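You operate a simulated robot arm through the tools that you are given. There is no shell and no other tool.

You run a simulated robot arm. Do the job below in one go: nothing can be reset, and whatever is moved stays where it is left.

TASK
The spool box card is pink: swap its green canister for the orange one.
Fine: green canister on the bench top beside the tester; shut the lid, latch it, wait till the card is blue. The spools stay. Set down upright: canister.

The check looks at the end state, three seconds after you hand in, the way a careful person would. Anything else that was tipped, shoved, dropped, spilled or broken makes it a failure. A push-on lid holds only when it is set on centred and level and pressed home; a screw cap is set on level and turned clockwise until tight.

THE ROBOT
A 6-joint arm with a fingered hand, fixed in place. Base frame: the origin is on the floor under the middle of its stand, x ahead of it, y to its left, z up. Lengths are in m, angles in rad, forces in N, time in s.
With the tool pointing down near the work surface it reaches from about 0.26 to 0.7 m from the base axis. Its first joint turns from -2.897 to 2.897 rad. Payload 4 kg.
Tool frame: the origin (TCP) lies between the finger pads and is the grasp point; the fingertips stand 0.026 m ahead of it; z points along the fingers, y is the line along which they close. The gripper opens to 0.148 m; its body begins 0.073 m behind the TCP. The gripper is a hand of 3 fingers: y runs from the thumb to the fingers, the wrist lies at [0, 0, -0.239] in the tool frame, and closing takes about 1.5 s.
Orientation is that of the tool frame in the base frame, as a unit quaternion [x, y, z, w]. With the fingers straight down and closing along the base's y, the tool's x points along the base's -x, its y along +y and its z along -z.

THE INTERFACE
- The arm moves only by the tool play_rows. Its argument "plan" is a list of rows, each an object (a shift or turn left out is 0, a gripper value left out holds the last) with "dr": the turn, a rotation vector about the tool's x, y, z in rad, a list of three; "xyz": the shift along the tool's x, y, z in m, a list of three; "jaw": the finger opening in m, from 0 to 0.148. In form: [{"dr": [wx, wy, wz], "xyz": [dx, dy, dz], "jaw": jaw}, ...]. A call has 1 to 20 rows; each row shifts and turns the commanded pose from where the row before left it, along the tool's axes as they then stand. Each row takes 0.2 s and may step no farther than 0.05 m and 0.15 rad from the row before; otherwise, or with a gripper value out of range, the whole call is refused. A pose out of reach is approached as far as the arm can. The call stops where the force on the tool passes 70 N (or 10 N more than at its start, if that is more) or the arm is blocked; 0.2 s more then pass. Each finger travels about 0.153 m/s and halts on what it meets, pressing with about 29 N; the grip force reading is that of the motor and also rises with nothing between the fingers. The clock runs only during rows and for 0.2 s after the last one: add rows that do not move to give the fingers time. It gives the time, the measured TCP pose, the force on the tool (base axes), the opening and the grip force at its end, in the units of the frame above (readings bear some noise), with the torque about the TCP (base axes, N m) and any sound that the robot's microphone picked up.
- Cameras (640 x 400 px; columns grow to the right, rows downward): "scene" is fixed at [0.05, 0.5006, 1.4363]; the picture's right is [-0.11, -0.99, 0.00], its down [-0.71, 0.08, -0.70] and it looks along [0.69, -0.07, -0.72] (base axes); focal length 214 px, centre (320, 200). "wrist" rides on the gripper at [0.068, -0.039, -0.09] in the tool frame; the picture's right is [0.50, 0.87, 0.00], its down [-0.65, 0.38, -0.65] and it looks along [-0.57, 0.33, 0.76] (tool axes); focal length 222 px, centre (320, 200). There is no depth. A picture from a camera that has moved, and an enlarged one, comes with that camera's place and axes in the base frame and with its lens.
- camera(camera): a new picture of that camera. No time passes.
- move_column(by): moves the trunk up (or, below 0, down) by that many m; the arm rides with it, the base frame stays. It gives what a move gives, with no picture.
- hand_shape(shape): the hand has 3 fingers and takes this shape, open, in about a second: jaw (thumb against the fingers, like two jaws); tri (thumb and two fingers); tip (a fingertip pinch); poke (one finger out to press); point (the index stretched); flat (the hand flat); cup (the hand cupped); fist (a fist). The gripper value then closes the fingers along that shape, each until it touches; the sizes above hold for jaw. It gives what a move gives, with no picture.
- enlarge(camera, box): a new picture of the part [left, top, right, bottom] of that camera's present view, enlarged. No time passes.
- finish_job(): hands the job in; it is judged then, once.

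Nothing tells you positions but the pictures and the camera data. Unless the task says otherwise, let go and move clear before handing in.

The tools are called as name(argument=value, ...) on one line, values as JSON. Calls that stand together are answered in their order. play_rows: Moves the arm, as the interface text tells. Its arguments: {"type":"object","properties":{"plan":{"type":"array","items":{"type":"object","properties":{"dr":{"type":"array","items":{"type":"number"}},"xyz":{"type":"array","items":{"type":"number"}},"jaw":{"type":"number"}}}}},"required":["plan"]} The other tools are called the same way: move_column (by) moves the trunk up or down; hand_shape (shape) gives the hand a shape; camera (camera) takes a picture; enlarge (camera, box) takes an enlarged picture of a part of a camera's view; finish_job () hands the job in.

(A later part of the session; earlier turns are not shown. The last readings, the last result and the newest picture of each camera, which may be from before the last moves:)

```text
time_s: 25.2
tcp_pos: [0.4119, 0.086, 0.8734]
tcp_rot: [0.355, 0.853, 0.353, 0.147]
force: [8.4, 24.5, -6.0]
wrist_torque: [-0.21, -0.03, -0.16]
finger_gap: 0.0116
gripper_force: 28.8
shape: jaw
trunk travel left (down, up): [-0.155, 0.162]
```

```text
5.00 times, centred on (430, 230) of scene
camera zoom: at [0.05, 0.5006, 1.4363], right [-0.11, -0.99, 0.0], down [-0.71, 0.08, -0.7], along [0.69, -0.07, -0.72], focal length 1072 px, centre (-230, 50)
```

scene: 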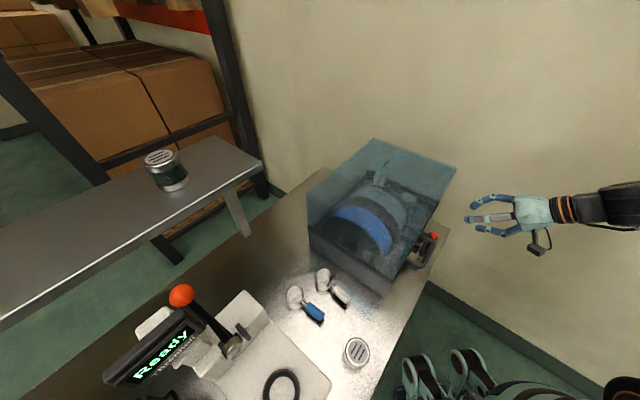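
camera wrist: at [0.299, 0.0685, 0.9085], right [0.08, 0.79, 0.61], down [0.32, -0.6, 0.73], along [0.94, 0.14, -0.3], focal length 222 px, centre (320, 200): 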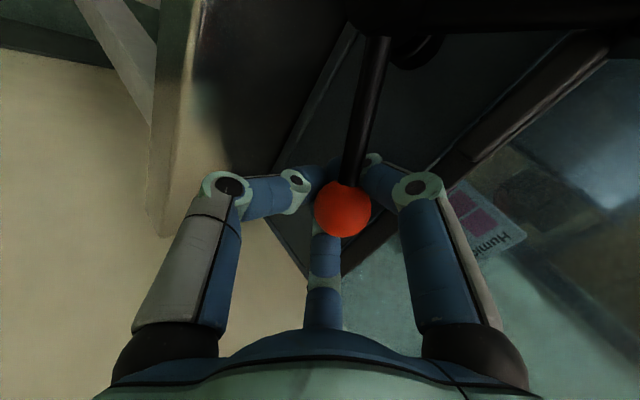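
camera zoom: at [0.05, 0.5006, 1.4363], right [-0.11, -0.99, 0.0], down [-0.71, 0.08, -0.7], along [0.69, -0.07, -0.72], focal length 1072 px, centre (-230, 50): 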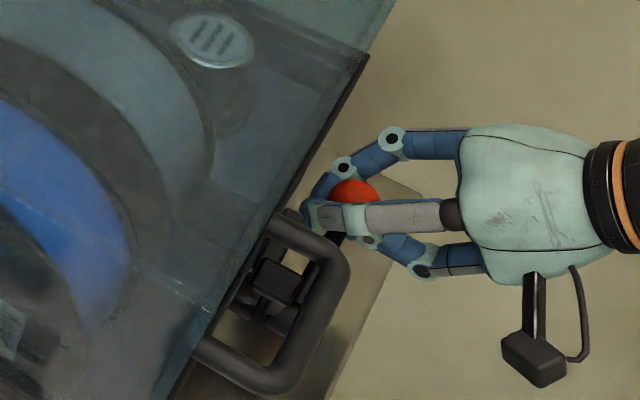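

The lever turns: the ball has risen to roughly 33° and the hook is swinging off. I'll keep turning it, rotating the hand along with the lever.

play_rows(plan=[{"dr": [0, -0.0926, -0.0926], "xyz": [0.0053, 0.0071, -0.0071]}, {"dr": [0, -0.0926, -0.0926], "xyz": [0.0053, 0.0071, -0.0071]}, {"dr": [0, -0.0926, -0.0926], "xyz": [0.0053, 0.0071, -0.0071]}, {"dr": [0, -0.0926, -0.0926], "xyz": [0.0053, 0.0071, -0.0071]}])

camera(camera="wrist")

enlarge(camera="scene", box=[360, 180, 480, 280])

```text
time_s: 25.9
tcp_pos: [0.4038, 0.0889, 0.9138]
tcp_rot: [0.292, 0.872, 0.291, 0.265]
force: [10.4, 53.0, -48.0]
wrist_torque: [-1.12, -0.85, -1.14]
finger_gap: 0.0113
gripper_force: 28.5
shape: jaw
out of reach, approached as far as the arm can: row 2, 3
trunk travel left (down, up): [-0.155, 0.162]
stopped in row 3: the force on the tool passed its limit at 95 N (the readings are from after the stop); the commanded pose is now the measured one
```

```text
taken
camera wrist: at [0.2871, 0.0768, 0.9307], right [-0.04, 0.9, 0.43], down [0.17, -0.41, 0.89], along [0.98, 0.11, -0.14], focal length 222 px, centre (320, 200)
```

wrist: 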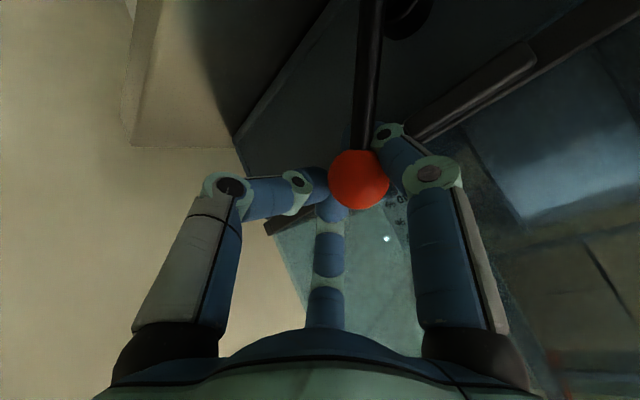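

```text
4.00 times, centred on (420, 230) of scene
camera zoom: at [0.05, 0.5006, 1.4363], right [-0.11, -0.99, 0.0], down [-0.71, 0.08, -0.7], along [0.69, -0.07, -0.72], focal length 858 px, centre (-80, 80)
```

zoom: 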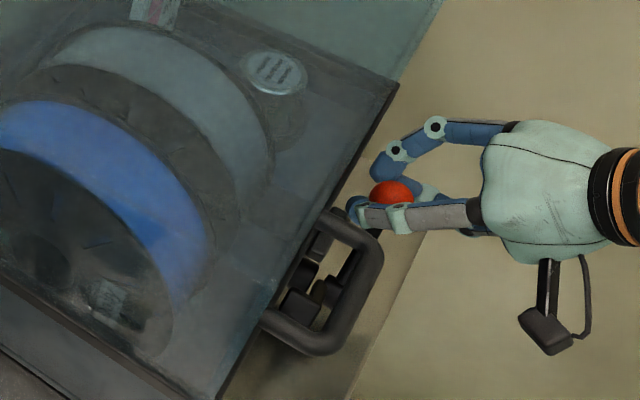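

The arm reached an orientation limit and strained, so it stopped with the lever at about 58°. I'll open the fingers to relax the force and see whether the lever stays where it is.

play_rows(plan=[{"jaw": 0.03}, {"jaw": 0.05}, {"jaw": 0.06}, {"jaw": 0.06}])

camera(camera="wrist")

enlarge(camera="scene", box=[360, 180, 480, 280])

```text
time_s: 26.9
tcp_pos: [0.4034, 0.0827, 0.9181]
tcp_rot: [0.295, 0.869, 0.293, 0.27]
force: [0.1, 6.3, -10.4]
wrist_torque: [-0.41, -0.18, -0.13]
finger_gap: 0.0645
gripper_force: 0.1
shape: jaw
trunk travel left (down, up): [-0.155, 0.162]
```

```text
taken
camera wrist: at [0.2869, 0.0712, 0.9343], right [-0.03, 0.9, 0.43], down [0.16, -0.42, 0.89], along [0.99, 0.1, -0.13], focal length 222 px, centre (320, 200)
```

wrist: 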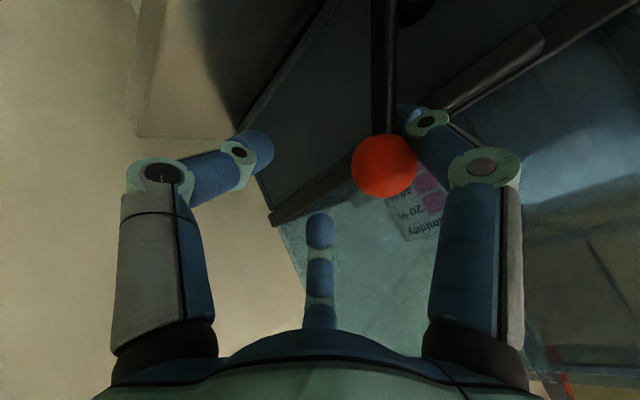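

```text
4.00 times, centred on (420, 230) of scene
camera zoom: at [0.05, 0.5006, 1.4363], right [-0.11, -0.99, 0.0], down [-0.71, 0.08, -0.7], along [0.69, -0.07, -0.72], focal length 858 px, centre (-80, 80)
```

zoom: 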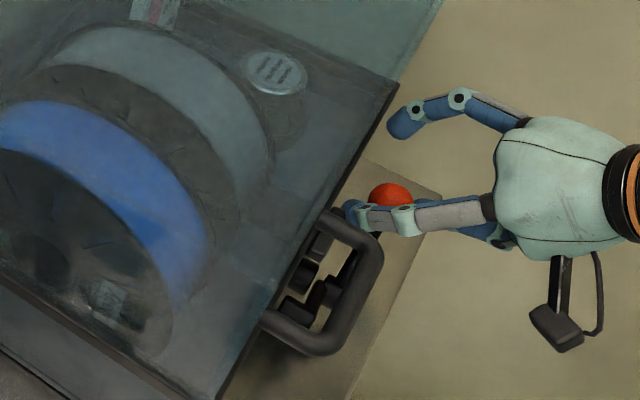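

The lever stays up by itself at about 58°. A finger still lightly touches it, so I'll back straight out, restore the neutral tilt, then nudge the lever the rest of the way with closed fingers.

play_rows(plan=[{"xyz": [0, 0, -0.02]}, {"xyz": [0, 0, -0.03]}, {"xyz": [0, 0, -0.03]}, {"dr": [0, 0.1015, 0.1015]}, {"dr": [0, 0.1015, 0.1015]}])

camera(camera="wrist")

enlarge(camera="scene", box=[360, 180, 480, 280])

```text
time_s: 28.1
tcp_pos: [0.3586, 0.0539, 0.9764]
tcp_rot: [0.35, 0.857, 0.347, 0.148]
force: [0.2, -0.6, 0.1]
wrist_torque: [-0.02, 0.0, 0.01]
finger_gap: 0.0597
gripper_force: 0.1
shape: jaw
out of reach, approached as far as the arm can: row 3
trunk travel left (down, up): [-0.155, 0.162]
```

```text
taken
camera wrist: at [0.2466, 0.0365, 1.0128], right [0.08, 0.8, 0.6], down [0.33, -0.59, 0.74], along [0.94, 0.14, -0.31], focal length 222 px, centre (320, 200)
```

wrist: 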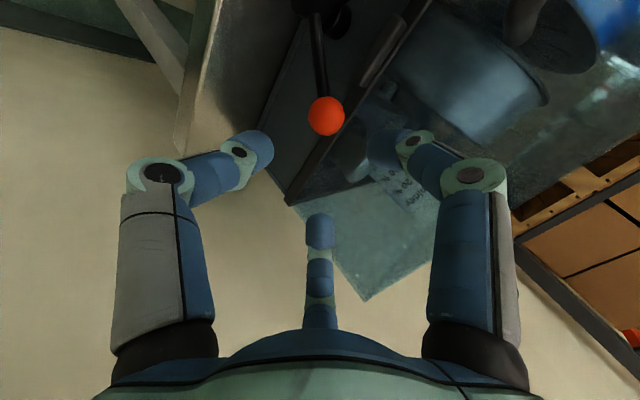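

```text
4.00 times, centred on (420, 230) of scene
camera zoom: at [0.05, 0.5006, 1.4363], right [-0.11, -0.99, 0.0], down [-0.71, 0.08, -0.7], along [0.69, -0.07, -0.72], focal length 858 px, centre (-80, 80)
```

zoom: 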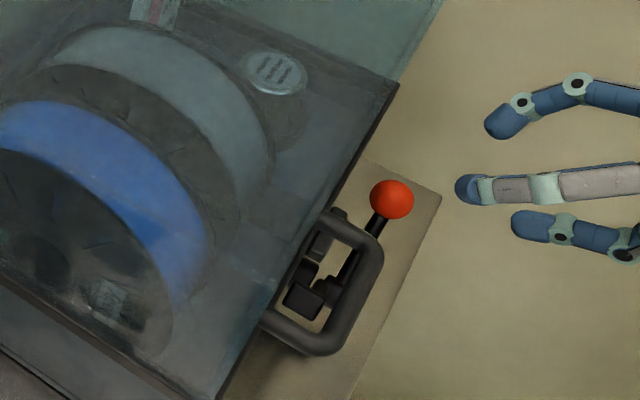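

The ball is now near (0.396, 0.107, 0.906), at roughly 51°, with the hook off the keeper. I'll close the fingers and push the lever on from its right side.

play_rows(plan=[{"xyz": [-0.0415, 0, 0], "jaw": 0.0}, {}, {}, {"xyz": [0, -0.0046, 0.0414]}, {"xyz": [0, -0.0046, 0.0414]}, {}])

camera(camera="wrist")

enlarge(camera="scene", box=[360, 180, 480, 280])

```text
time_s: 29.5
tcp_pos: [0.4274, 0.0611, 0.9137]
tcp_rot: [0.35, 0.857, 0.347, 0.15]
force: [0.6, -0.4, 0.4]
wrist_torque: [0.01, 0.0, -0.01]
finger_gap: 0.0
gripper_force: 28.6
shape: jaw
trunk travel left (down, up): [-0.155, 0.162]
```

```text
taken
camera wrist: at [0.3146, 0.0451, 0.9497], right [0.07, 0.8, 0.6], down [0.33, -0.59, 0.74], along [0.94, 0.14, -0.3], focal length 222 px, centre (320, 200)
```

wrist: 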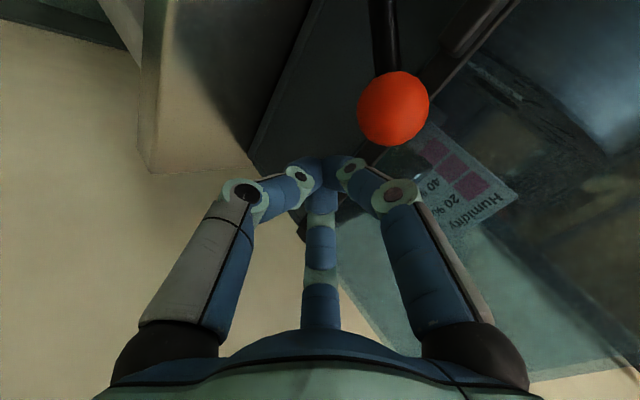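

```text
4.00 times, centred on (420, 230) of scene
camera zoom: at [0.05, 0.5006, 1.4363], right [-0.11, -0.99, 0.0], down [-0.71, 0.08, -0.7], along [0.69, -0.07, -0.72], focal length 858 px, centre (-80, 80)
```

zoom: 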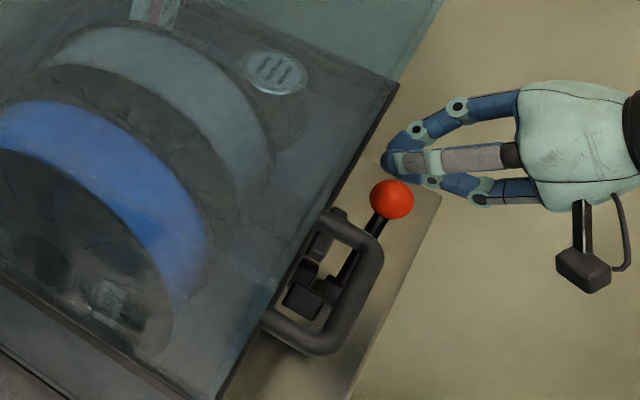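

The fingers are just to the right of the ball. Pushing it along now.

play_rows(plan=[{"xyz": [0.0146, 0.0027, -0.0027]}, {"xyz": [0.0146, 0.0027, -0.0027]}, {"xyz": [0.0146, 0.0027, -0.0027]}])

camera(camera="wrist")

enlarge(camera="scene", box=[360, 180, 480, 280])

```text
time_s: 30.3
tcp_pos: [0.3981, 0.0893, 0.9221]
tcp_rot: [0.35, 0.857, 0.347, 0.149]
force: [9.4, -16.1, 4.5]
wrist_torque: [0.3, 0.16, -0.02]
finger_gap: 0.0001
gripper_force: 29.2
shape: jaw
trunk travel left (down, up): [-0.155, 0.162]
```

```text
taken
camera wrist: at [0.2845, 0.0729, 0.9586], right [0.08, 0.8, 0.6], down [0.33, -0.59, 0.74], along [0.94, 0.14, -0.3], focal length 222 px, centre (320, 200)
```

wrist: 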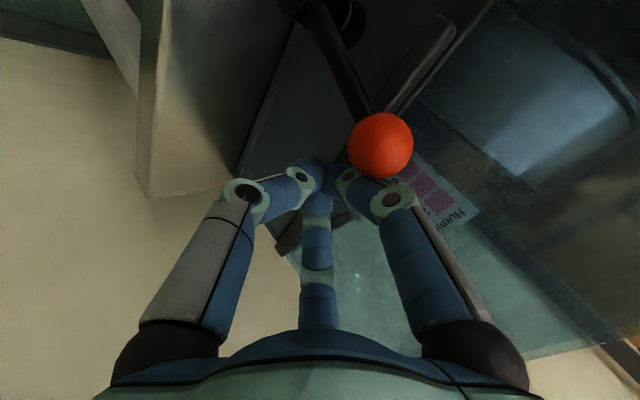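

```text
4.00 times, centred on (420, 230) of scene
camera zoom: at [0.05, 0.5006, 1.4363], right [-0.11, -0.99, 0.0], down [-0.71, 0.08, -0.7], along [0.69, -0.07, -0.72], focal length 858 px, centre (-80, 80)
```

zoom: 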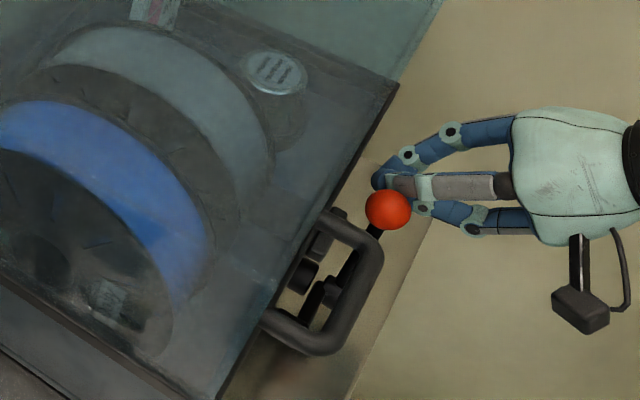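

play_rows(plan=[{"xyz": [0.0146, 0.0018, -0.0018]}, {"xyz": [0.0146, 0.0018, -0.0018]}])

camera(camera="wrist")

enlarge(camera="scene", box=[360, 180, 480, 280])

```text
time_s: 30.9
tcp_pos: [0.3823, 0.1043, 0.9248]
tcp_rot: [0.356, 0.855, 0.345, 0.152]
force: [52.5, -47.1, -6.7]
wrist_torque: [-0.05, 0.05, -0.76]
finger_gap: 0.0
gripper_force: 28.8
shape: jaw
trunk travel left (down, up): [-0.155, 0.162]
```

```text
taken
camera wrist: at [0.2688, 0.0887, 0.9626], right [0.08, 0.8, 0.6], down [0.32, -0.59, 0.74], along [0.94, 0.13, -0.31], focal length 222 px, centre (320, 200)
```

wrist: 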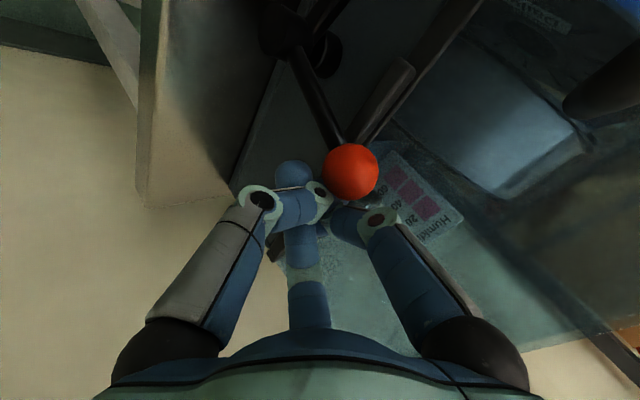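

```text
4.00 times, centred on (420, 230) of scene
camera zoom: at [0.05, 0.5006, 1.4363], right [-0.11, -0.99, 0.0], down [-0.71, 0.08, -0.7], along [0.69, -0.07, -0.72], focal length 858 px, centre (-80, 80)
```

zoom: 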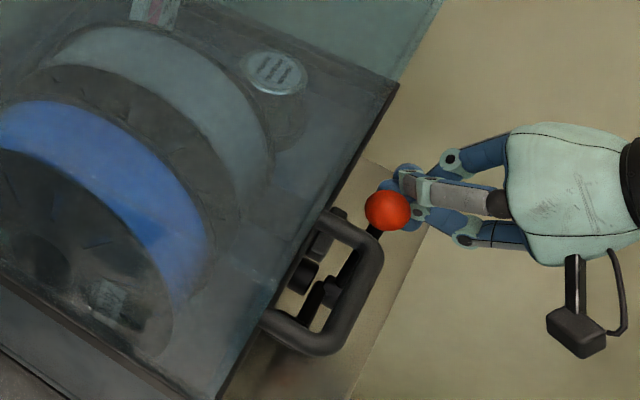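

The lever has come to its end stop at about 60°, since the force rose with no more motion. I'll back the hand away from it.

play_rows(plan=[{"xyz": [-0.02, 0, 0]}, {"xyz": [-0.02, 0, 0]}, {"xyz": [0, 0.01, -0.035]}, {"xyz": [0, 0.02, -0.04]}, {"xyz": [0, 0.02, -0.03]}])

camera(camera="wrist")

enlarge(camera="scene", box=[300, 120, 480, 300])

```text
time_s: 32.1
tcp_pos: [0.3739, 0.0583, 1.0388]
tcp_rot: [0.349, 0.858, 0.346, 0.149]
force: [0.2, 0.7, 0.3]
wrist_torque: [0.0, -0.03, 0.0]
finger_gap: 0.0001
gripper_force: 28.8
shape: jaw
trunk travel left (down, up): [-0.155, 0.162]
```

```text
taken
camera wrist: at [0.2613, 0.0409, 1.0752], right [0.07, 0.8, 0.6], down [0.33, -0.59, 0.74], along [0.94, 0.14, -0.31], focal length 222 px, centre (320, 200)
```

wrist: 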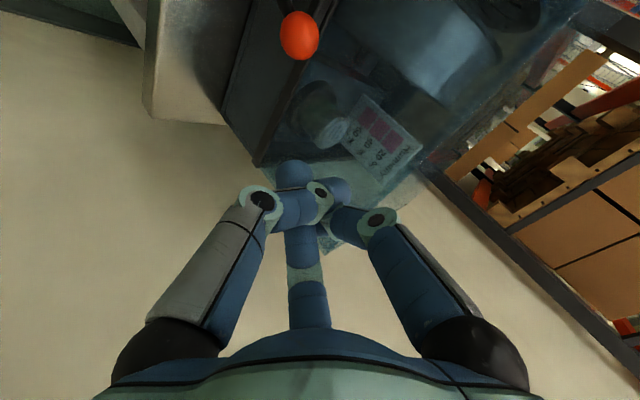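

```text
2.22 times, centred on (390, 210) of scene
camera zoom: at [0.05, 0.5006, 1.4363], right [-0.11, -0.99, 0.0], down [-0.71, 0.08, -0.7], along [0.69, -0.07, -0.72], focal length 477 px, centre (164, 178)
```

zoom: 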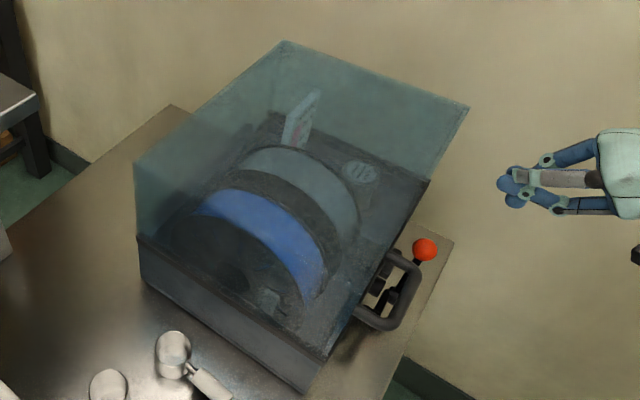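

Triangulated, the lever now stands at about 71°, unlatched. Before gripping the lid handle, I'll back off a little and check whether the "tip" shape gives a cleaner two-finger pinch for the bar.

play_rows(plan=[{"xyz": [0, 0, -0.04]}, {"xyz": [0, 0, -0.02]}])

hand_shape(shape="tip")

camera(camera="wrist")

enlarge(camera="scene", box=[420, 120, 640, 320])

```text
time_s: 32.7
tcp_pos: [0.3439, 0.0278, 1.0819]
tcp_rot: [0.35, 0.858, 0.346, 0.149]
force: [0.3, 0.2, -0.4]
wrist_torque: [0.01, 0.0, 0.02]
finger_gap: 0.0
gripper_force: 28.7
shape: jaw
trunk travel left (down, up): [-0.155, 0.162]
```

```text
time_s: 33.6
tcp_pos: [0.3452, 0.0268, 1.0813]
tcp_rot: [0.35, 0.857, 0.347, 0.149]
force: [0.1, 0.1, 0.2]
wrist_torque: [-0.01, 0.0, 0.0]
finger_gap: 0.1478
gripper_force: 0.1
shape: tip
trunk travel left (down, up): [-0.155, 0.162]
```

```text
taken
camera wrist: at [0.2325, 0.0109, 1.1174], right [0.07, 0.8, 0.6], down [0.33, -0.59, 0.74], along [0.94, 0.14, -0.3], focal length 222 px, centre (320, 200)
```

wrist: 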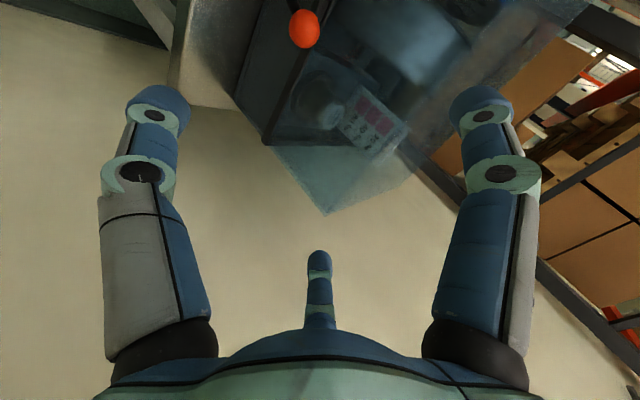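

```text
2.00 times, centred on (530, 220) of scene
camera zoom: at [0.05, 0.5006, 1.4363], right [-0.11, -0.99, 0.0], down [-0.71, 0.08, -0.7], along [0.69, -0.07, -0.72], focal length 429 px, centre (-100, 160)
```

zoom: 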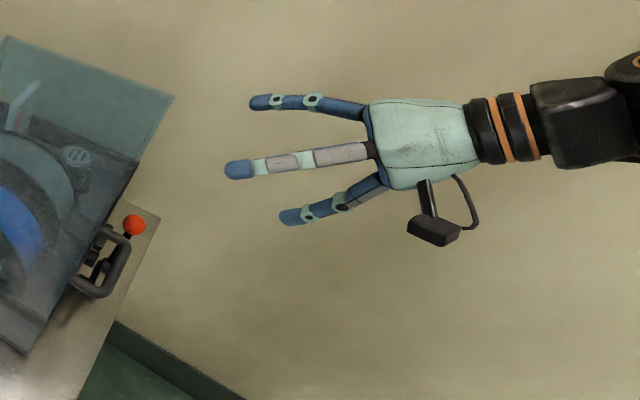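

play_rows(plan=[{"jaw": 0.04}, {"jaw": 0.04}, {"jaw": 0.04}, {"jaw": 0.04}, {"jaw": 0.04}])

camera(camera="wrist")

enlarge(camera="scene", box=[420, 120, 640, 320])

```text
time_s: 34.8
tcp_pos: [0.3445, 0.0275, 1.0805]
tcp_rot: [0.35, 0.857, 0.347, 0.15]
force: [-0.1, -0.4, 0.3]
wrist_torque: [-0.01, 0.02, 0.02]
finger_gap: 0.0404
gripper_force: 0.0
shape: tip
trunk travel left (down, up): [-0.155, 0.162]
```

```text
taken
camera wrist: at [0.2325, 0.0109, 1.1175], right [0.07, 0.8, 0.6], down [0.33, -0.59, 0.74], along [0.94, 0.14, -0.3], focal length 222 px, centre (320, 200)
```

wrist: 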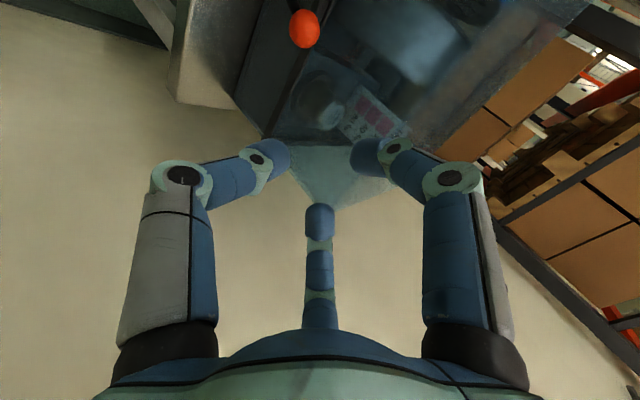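

```text
2.00 times, centred on (530, 220) of scene
camera zoom: at [0.05, 0.5006, 1.4363], right [-0.11, -0.99, 0.0], down [-0.71, 0.08, -0.7], along [0.69, -0.07, -0.72], focal length 429 px, centre (-100, 160)
```

zoom: 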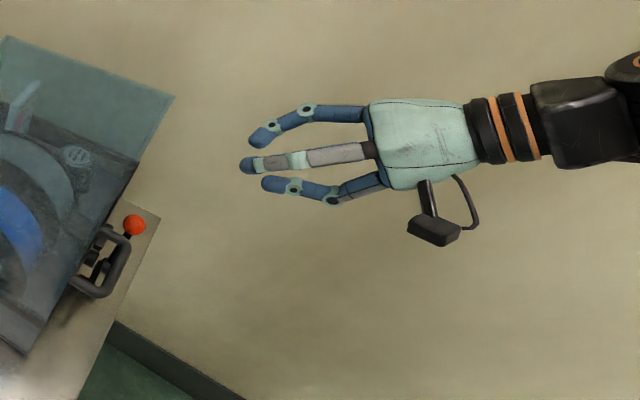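

All shapes close the same way, so I'll use the centric grip for the bar. The handle is close to the base, so a 20° tilt with the thumb outside suits it. I'll move to a standoff just above the handle.

play_rows(plan=[{"dr": [0.1453, 0, 0]}, {"dr": [0.1453, 0, 0]}, {"dr": [0.1453, 0, 0]}, {"xyz": [0.0428, 0.0129, 0.0091]}, {"xyz": [0.0428, 0.0129, 0.0091]}, {"xyz": [0.0428, 0.0129, 0.0091]}, {"xyz": [0.0428, 0.0129, 0.0091]}, {}])

camera(camera="wrist")

enlarge(camera="scene", box=[300, 120, 520, 300])

```text
time_s: 36.6
tcp_pos: [0.2646, 0.1905, 1.0596]
tcp_rot: [0.373, 0.912, 0.153, 0.07]
force: [1.0, 0.9, -0.5]
wrist_torque: [-0.01, 0.01, 0.02]
finger_gap: 0.0403
gripper_force: 0.1
shape: tip
trunk travel left (down, up): [-0.155, 0.162]
```

```text
taken
camera wrist: at [0.1683, 0.1918, 1.1311], right [0.22, 0.94, 0.28], down [0.56, -0.35, 0.75], along [0.8, -0.01, -0.6], focal length 222 px, centre (320, 200)
```

wrist: 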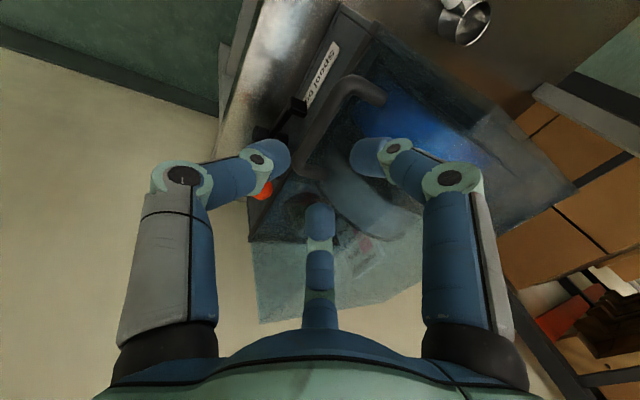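

```text
2.22 times, centred on (410, 210) of scene
camera zoom: at [0.05, 0.5006, 1.4363], right [-0.11, -0.99, 0.0], down [-0.71, 0.08, -0.7], along [0.69, -0.07, -0.72], focal length 477 px, centre (120, 178)
```

zoom: 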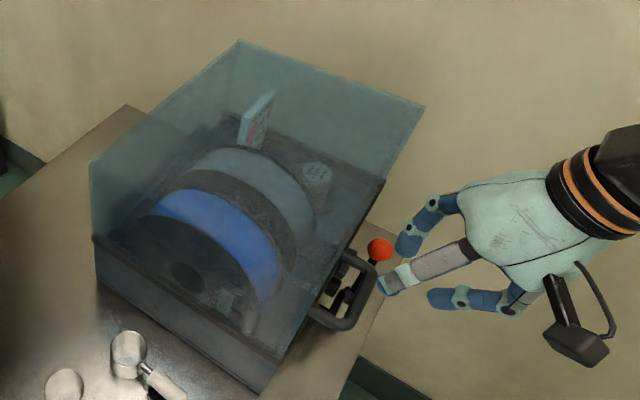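

enlarge(camera="wrist", box=[240, 60, 420, 230])

enlarge(camera="scene", box=[380, 200, 460, 270])

```text
2.35 times, centred on (330, 145) of wrist
camera zoom: at [0.1683, 0.1918, 1.1311], right [0.22, 0.94, 0.28], down [0.56, -0.35, 0.75], along [0.8, -0.01, -0.6], focal length 523 px, centre (296, 329)
```

zoom: 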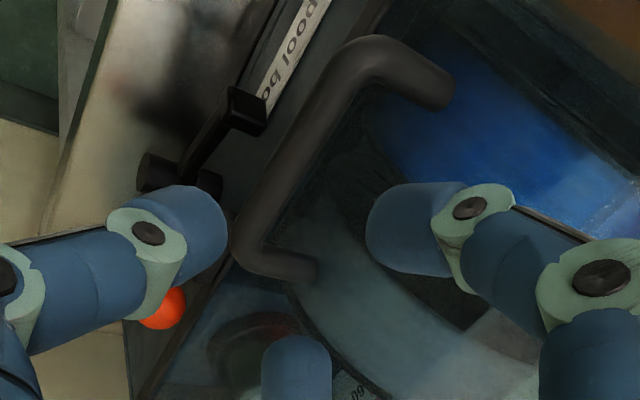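

```text
5.71 times, centred on (420, 235) of scene
camera zoom: at [0.05, 0.5006, 1.4363], right [-0.11, -0.99, 0.0], down [-0.71, 0.08, -0.7], along [0.69, -0.07, -0.72], focal length 1226 px, centre (-251, 0)
```

zoom: 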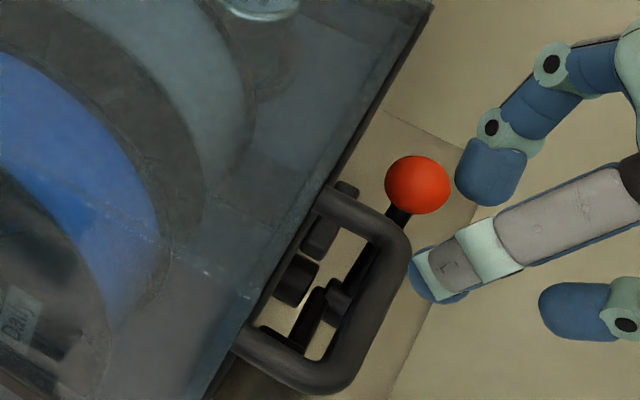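

The handle bar's centre is at about (0.291, 0.213, 0.964), and the hand is aligned above it. I'll move down partway and check.

play_rows(plan=[{"xyz": [-0.0027, 0.0072, 0]}, {"xyz": [0, 0, 0.03]}, {"xyz": [0, 0, 0.03]}, {}])

camera(camera="wrist")

enlarge(camera="scene", box=[380, 200, 460, 270])

```text
time_s: 37.6
tcp_pos: [0.287, 0.2097, 1.0066]
tcp_rot: [0.374, 0.912, 0.153, 0.071]
force: [0.3, 0.6, 0.1]
wrist_torque: [-0.02, -0.02, 0.05]
finger_gap: 0.0403
gripper_force: 0.0
shape: tip
trunk travel left (down, up): [-0.155, 0.162]
```

```text
taken
camera wrist: at [0.1899, 0.2092, 1.0778], right [0.22, 0.94, 0.28], down [0.56, -0.35, 0.75], along [0.8, -0.01, -0.6], focal length 222 px, centre (320, 200)
```

wrist: 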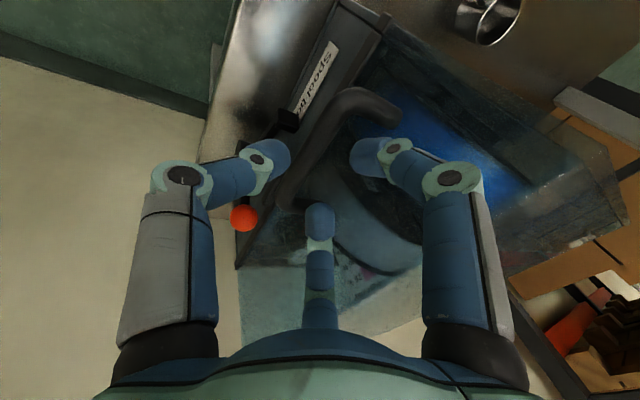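

```text
5.71 times, centred on (420, 235) of scene
camera zoom: at [0.05, 0.5006, 1.4363], right [-0.11, -0.99, 0.0], down [-0.71, 0.08, -0.7], along [0.69, -0.07, -0.72], focal length 1226 px, centre (-251, 0)
```

zoom: 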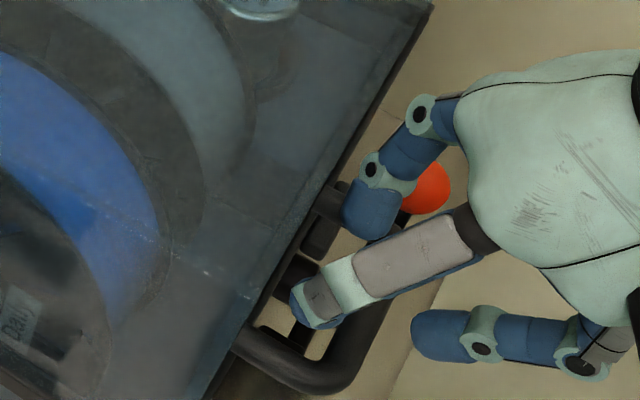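

Alignment looks right, with the bar running between the thumb and the two fingers. I'll go the rest of the way and close.

play_rows(plan=[{"xyz": [0, -0.001, 0.016]}, {"xyz": [0, -0.001, 0.015]}, {}])

camera(camera="wrist")

enlarge(camera="scene", box=[380, 200, 460, 270])

```text
time_s: 38.4
tcp_pos: [0.2931, 0.2144, 0.9776]
tcp_rot: [0.373, 0.912, 0.155, 0.072]
force: [-0.7, -1.7, 14.4]
wrist_torque: [0.25, -0.24, -0.06]
finger_gap: 0.0399
gripper_force: 0.1
shape: tip
trunk travel left (down, up): [-0.155, 0.162]
```

```text
taken
camera wrist: at [0.1967, 0.2147, 1.0482], right [0.22, 0.93, 0.28], down [0.55, -0.36, 0.75], along [0.8, -0.01, -0.6], focal length 222 px, centre (320, 200)
```

wrist: 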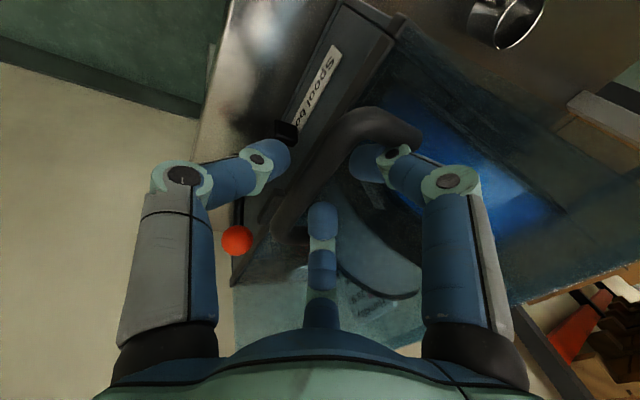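

```text
5.71 times, centred on (420, 235) of scene
camera zoom: at [0.05, 0.5006, 1.4363], right [-0.11, -0.99, 0.0], down [-0.71, 0.08, -0.7], along [0.69, -0.07, -0.72], focal length 1226 px, centre (-251, 0)
```

zoom: 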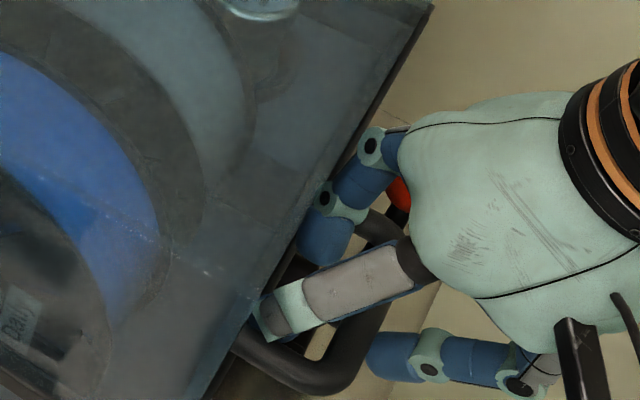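

There is a light 14 N upward contact before closing. I'll look closely before doing anything else.

enlarge(camera="wrist", box=[240, 90, 440, 250])

enlarge(camera="scene", box=[395, 205, 455, 260])

```text
2.50 times, centred on (340, 170) of wrist
camera zoom: at [0.1967, 0.2147, 1.0482], right [0.22, 0.93, 0.28], down [0.55, -0.36, 0.75], along [0.8, -0.01, -0.6], focal length 555 px, centre (270, 275)
```

zoom: 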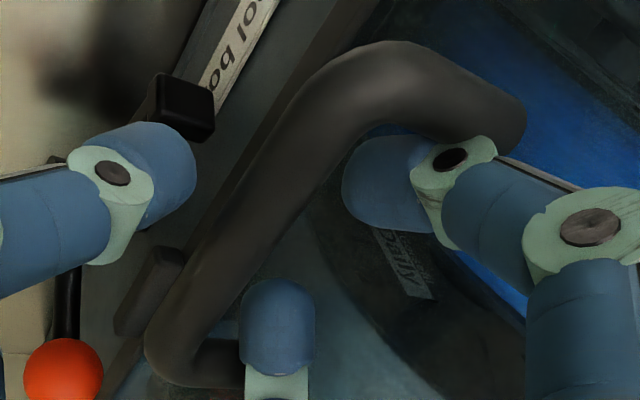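

```text
7.27 times, centred on (425, 232) of scene
camera zoom: at [0.05, 0.5006, 1.4363], right [-0.11, -0.99, 0.0], down [-0.71, 0.08, -0.7], along [0.69, -0.07, -0.72], focal length 1560 px, centre (-444, -36)
```

zoom: 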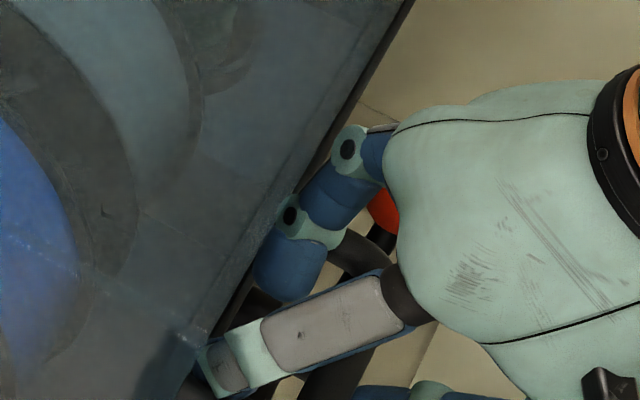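

Both inner fingers are just touching the tops of the handle's legs because the opening is slightly too wide. I'll back up a little, narrow the opening and try again.

play_rows(plan=[{"xyz": [0, 0, -0.015]}, {"jaw": 0.028}, {}, {"xyz": [0, 0, 0.008]}, {"xyz": [0, 0, 0.008]}, {}])

enlarge(camera="wrist", box=[240, 90, 440, 250])

```text
time_s: 39.8
tcp_pos: [0.2924, 0.2146, 0.9768]
tcp_rot: [0.374, 0.912, 0.153, 0.07]
force: [0.6, 0.6, 3.9]
wrist_torque: [0.03, -0.05, -0.02]
finger_gap: 0.0279
gripper_force: 0.1
shape: tip
trunk travel left (down, up): [-0.155, 0.162]
```

```text
2.50 times, centred on (340, 170) of wrist
camera zoom: at [0.1968, 0.2151, 1.0475], right [0.22, 0.94, 0.28], down [0.56, -0.35, 0.75], along [0.8, -0.01, -0.6], focal length 555 px, centre (270, 275)
```

zoom: 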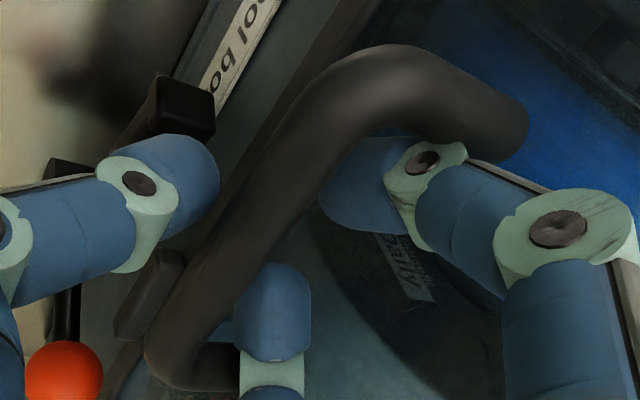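

That's clear now. Closing on the bar.

play_rows(plan=[{"jaw": 0.015}, {"jaw": 0.0}, {"jaw": 0.0}, {"jaw": 0.0}])

enlarge(camera="wrist", box=[240, 90, 440, 250])

```text
time_s: 40.8
tcp_pos: [0.2922, 0.2155, 0.9753]
tcp_rot: [0.374, 0.912, 0.153, 0.07]
force: [0.0, 0.3, -2.7]
wrist_torque: [0.02, 0.01, 0.02]
finger_gap: 0.0001
gripper_force: 29.2
shape: tip
trunk travel left (down, up): [-0.155, 0.162]
```

```text
2.50 times, centred on (340, 170) of wrist
camera zoom: at [0.1969, 0.2152, 1.0474], right [0.22, 0.94, 0.28], down [0.56, -0.35, 0.75], along [0.8, -0.01, -0.6], focal length 555 px, centre (270, 275)
```

zoom: 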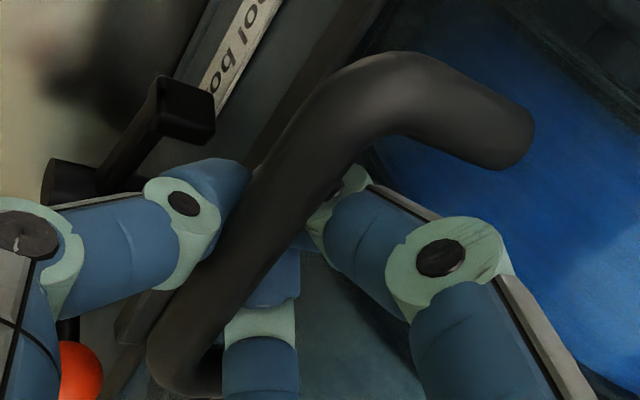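

The fingertips have met beneath the bar, so it's caged in the hand. I'll lift the lid gently along the estimated hinge arc and check the force.

play_rows(plan=[{"xyz": [0, 0.0156, -0.0237]}, {"xyz": [0, 0.0176, -0.0222]}, {"xyz": [0, 0.0195, -0.0207]}])

camera(camera="scene")

camera(camera="wrist")

```text
time_s: 41.6
tcp_pos: [0.3123, 0.2343, 1.0556]
tcp_rot: [0.374, 0.912, 0.154, 0.07]
force: [9.9, 3.0, -7.0]
wrist_torque: [-0.03, -0.01, 0.02]
finger_gap: 0.0001
gripper_force: 28.4
shape: tip
trunk travel left (down, up): [-0.155, 0.162]
```

```text
taken
```

scene: 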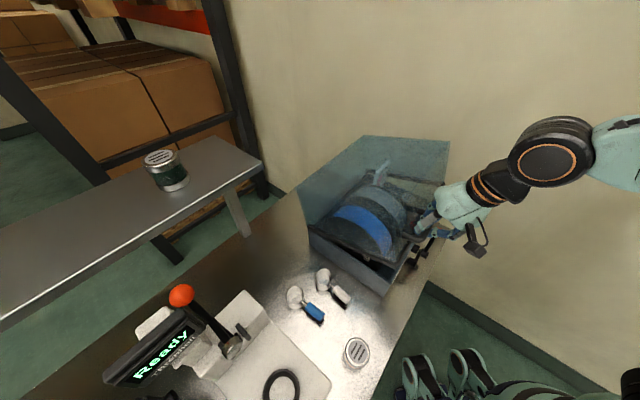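

```text
taken
camera wrist: at [0.2165, 0.2355, 1.1276], right [0.22, 0.94, 0.28], down [0.56, -0.35, 0.75], along [0.8, -0.01, -0.6], focal length 222 px, centre (320, 200)
```

wrist: 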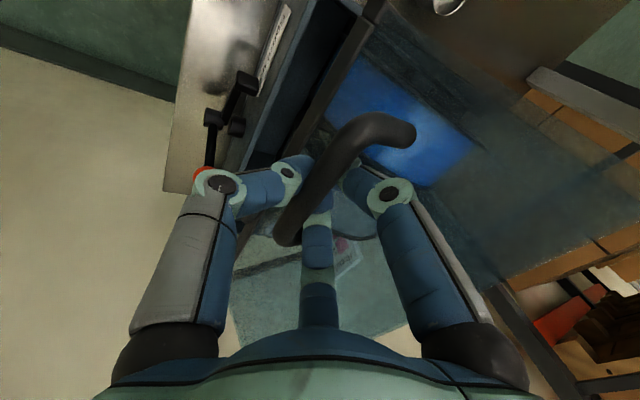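

The lid is rising smoothly with small forces. I'll continue along the arc to about 45°, tilting the hand gradually.

play_rows(plan=[{"xyz": [0, 0.0231, -0.0182]}, {"xyz": [0, 0.0228, -0.017], "dr": [-0.032, 0, 0]}, {"xyz": [0, 0.0246, -0.0142], "dr": [-0.032, 0, 0]}, {"xyz": [0, 0.026, -0.0112], "dr": [-0.032, 0, 0]}, {"xyz": [0, 0.0273, -0.008], "dr": [-0.032, 0, 0]}, {"xyz": [0, 0.0279, -0.0046], "dr": [-0.032, 0, 0]}])

camera(camera="scene")

camera(camera="wrist")

```text
time_s: 43.0
tcp_pos: [0.3916, 0.3168, 1.1829]
tcp_rot: [0.367, 0.897, 0.224, 0.099]
force: [9.8, 0.7, -14.1]
wrist_torque: [-0.06, -0.01, 0.02]
finger_gap: 0.0
gripper_force: 28.9
shape: tip
trunk travel left (down, up): [-0.155, 0.162]
```

```text
taken
```

scene: 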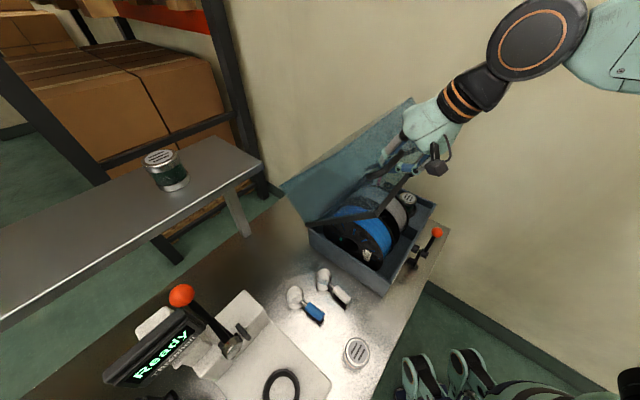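

```text
taken
camera wrist: at [0.289, 0.3108, 1.2421], right [0.18, 0.9, 0.41], down [0.47, -0.44, 0.76], along [0.86, 0.06, -0.5], focal length 222 px, centre (320, 200)
```

wrist: 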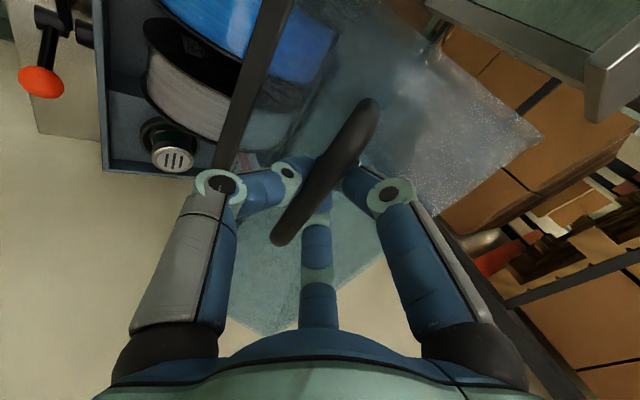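

The lid is at about 45° and the contents are visible, including the canister with its white striped top. I'll continue opening toward vertical.

play_rows(plan=[{"xyz": [0, 0.0292, -0.0008], "dr": [-0.032, 0, 0]}, {"xyz": [0, 0.0292, 0.0026], "dr": [-0.032, 0, 0]}, {"xyz": [0, 0.0288, 0.006], "dr": [-0.032, 0, 0]}, {"xyz": [0, 0.0278, 0.0093], "dr": [-0.032, 0, 0]}, {"xyz": [0, 0.0266, 0.0124], "dr": [-0.032, 0, 0]}, {"xyz": [0, 0.0249, 0.0155], "dr": [-0.032, 0, 0]}])

camera(camera="scene")

camera(camera="wrist")

```text
time_s: 44.4
tcp_pos: [0.5073, 0.4362, 1.2365]
tcp_rot: [0.356, 0.872, 0.31, 0.132]
force: [6.5, -4.3, -13.7]
wrist_torque: [-0.06, 0.0, -0.01]
finger_gap: 0.0
gripper_force: 29.3
shape: tip
trunk travel left (down, up): [-0.155, 0.162]
```

```text
taken
```

scene: 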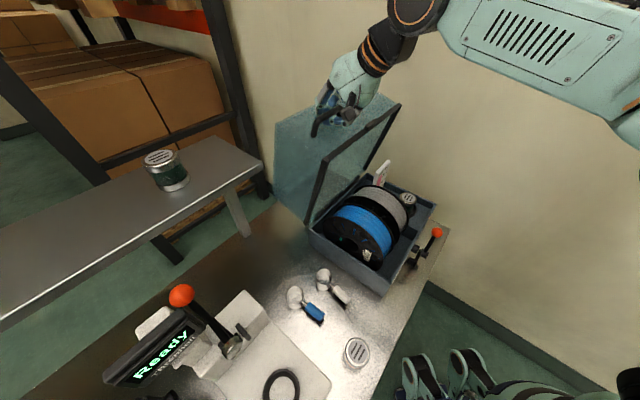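

```text
taken
camera wrist: at [0.3967, 0.421, 1.2796], right [0.11, 0.83, 0.54], down [0.37, -0.54, 0.75], along [0.92, 0.12, -0.37], focal length 222 px, centre (320, 200)
```

wrist: 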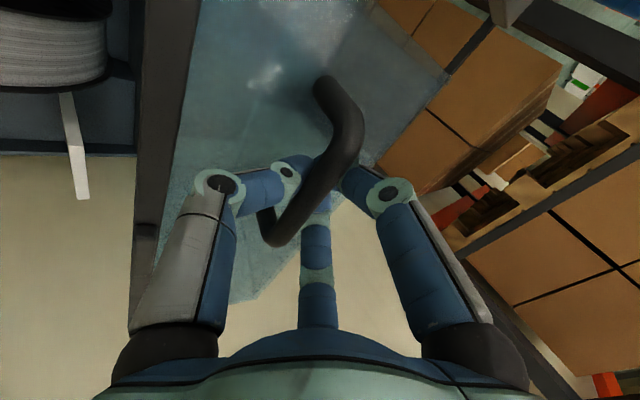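

play_rows(plan=[{"xyz": [0, 0.0231, 0.0182], "dr": [-0.032, 0, 0]}, {"xyz": [0, 0.0207, 0.0207], "dr": [-0.032, 0, 0]}, {"xyz": [0, 0.0182, 0.023], "dr": [-0.032, 0, 0]}])

camera(camera="scene")

```text
time_s: 45.2
tcp_pos: [0.5611, 0.4929, 1.2293]
tcp_rot: [0.349, 0.855, 0.353, 0.151]
force: [6.7, -4.6, 1.9]
wrist_torque: [0.0, 0.01, -0.03]
finger_gap: 0.0001
gripper_force: 29.0
shape: tip
out of reach, approached as far as the arm can: row 3
trunk travel left (down, up): [-0.155, 0.162]
```

```text
taken
```

scene: 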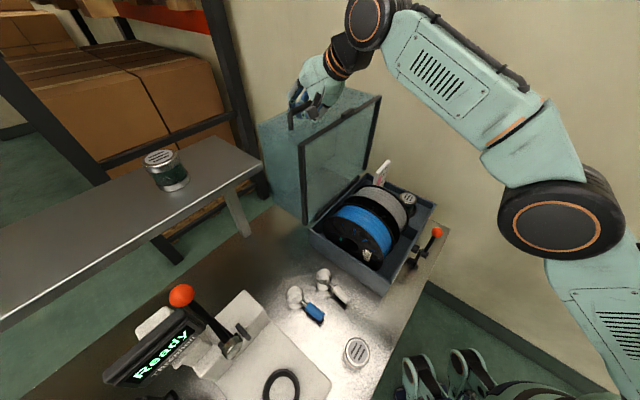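

The lid stands at about 90° and the arm is near its reach limit at this tilt. I'll tilt the hand further outward so the wrist comes closer, then ease the lid on toward its stop.

play_rows(plan=[{"dr": [-0.13, 0, 0]}, {"dr": [-0.13, 0, 0]}, {"xyz": [0, 0.0079, 0.0272]}])

camera(camera="scene")

camera(camera="wrist")

```text
time_s: 46.0
tcp_pos: [0.5803, 0.5146, 1.2196]
tcp_rot: [0.326, 0.803, 0.46, 0.196]
force: [2.8, 2.7, 5.9]
wrist_torque: [0.06, 0.05, -0.03]
finger_gap: 0.0
gripper_force: 29.0
shape: tip
trunk travel left (down, up): [-0.155, 0.162]
```

```text
taken
```

scene: 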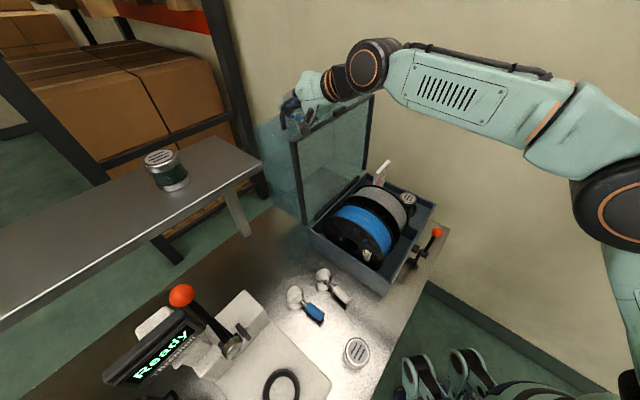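

```text
taken
camera wrist: at [0.4639, 0.4926, 1.2297], right [-0.06, 0.67, 0.74], down [0.19, -0.72, 0.66], along [0.98, 0.18, -0.09], focal length 222 px, centre (320, 200)
```

wrist: 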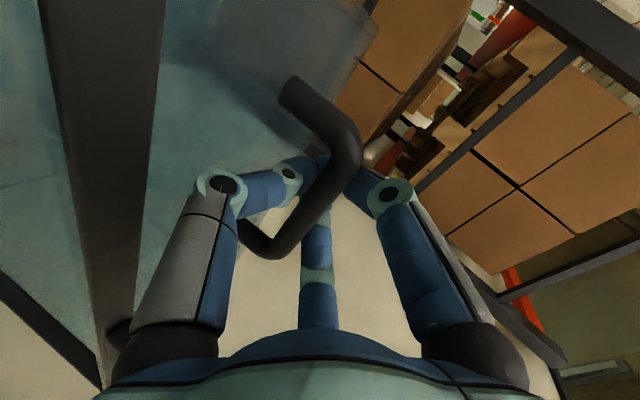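

play_rows(plan=[{"xyz": [0, 0.0055, 0.0279]}, {"xyz": [0, 0.002, 0.02]}])

camera(camera="scene")

```text
time_s: 46.6
tcp_pos: [0.6112, 0.5454, 1.2053]
tcp_rot: [0.326, 0.801, 0.462, 0.196]
force: [4.8, 6.0, 21.8]
wrist_torque: [-0.98, 0.97, -0.13]
finger_gap: 0.0
gripper_force: 29.1
shape: tip
trunk travel left (down, up): [-0.155, 0.162]
```

```text
taken
```

scene: 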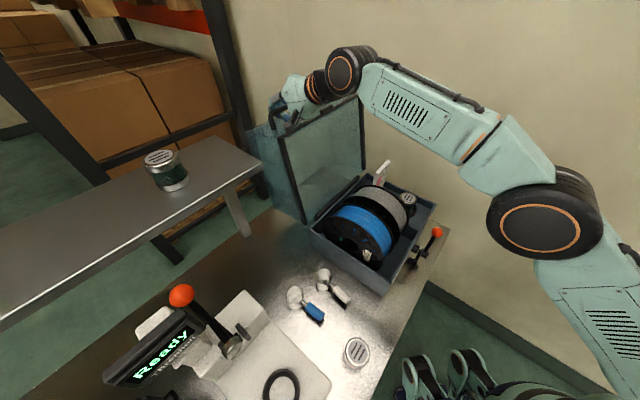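

The lid is at roughly 105°, well past balance, and the palm is touching its rim edge. I'll open the fingers and withdraw.

play_rows(plan=[{"jaw": 0.03}, {"jaw": 0.03}, {}])

enlarge(camera="wrist", box=[200, 50, 440, 260])

enlarge(camera="scene", box=[230, 40, 430, 240])

```text
time_s: 47.4
tcp_pos: [0.61, 0.5434, 1.2079]
tcp_rot: [0.325, 0.8, 0.463, 0.197]
force: [7.9, 12.6, 40.9]
wrist_torque: [-1.2, 1.3, -0.13]
finger_gap: 0.0213
gripper_force: 0.1
shape: tip
trunk travel left (down, up): [-0.155, 0.162]
```

```text
1.90 times, centred on (320, 155) of wrist
camera zoom: at [0.4933, 0.522, 1.2173], right [-0.06, 0.66, 0.75], down [0.19, -0.73, 0.66], along [0.98, 0.18, -0.08], focal length 423 px, centre (320, 286)
```

zoom: 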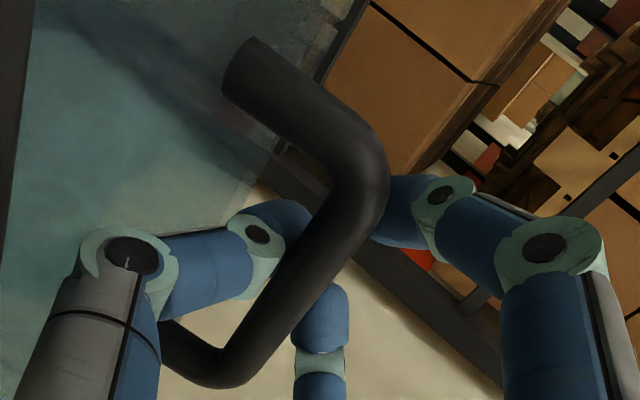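

```text
2.00 times, centred on (330, 140) of scene
camera zoom: at [0.05, 0.5006, 1.4363], right [-0.11, -0.99, 0.0], down [-0.71, 0.08, -0.7], along [0.69, -0.07, -0.72], focal length 429 px, centre (300, 320)
```

zoom: 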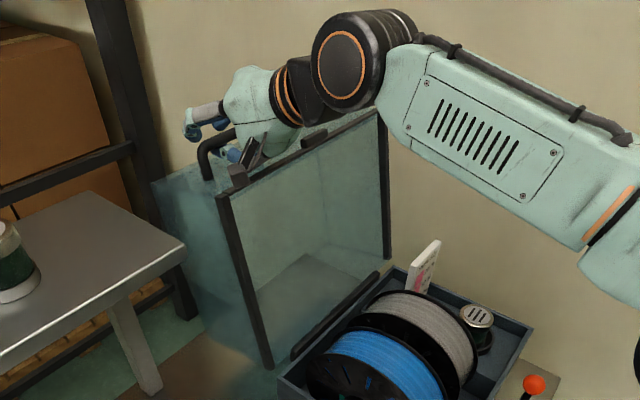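

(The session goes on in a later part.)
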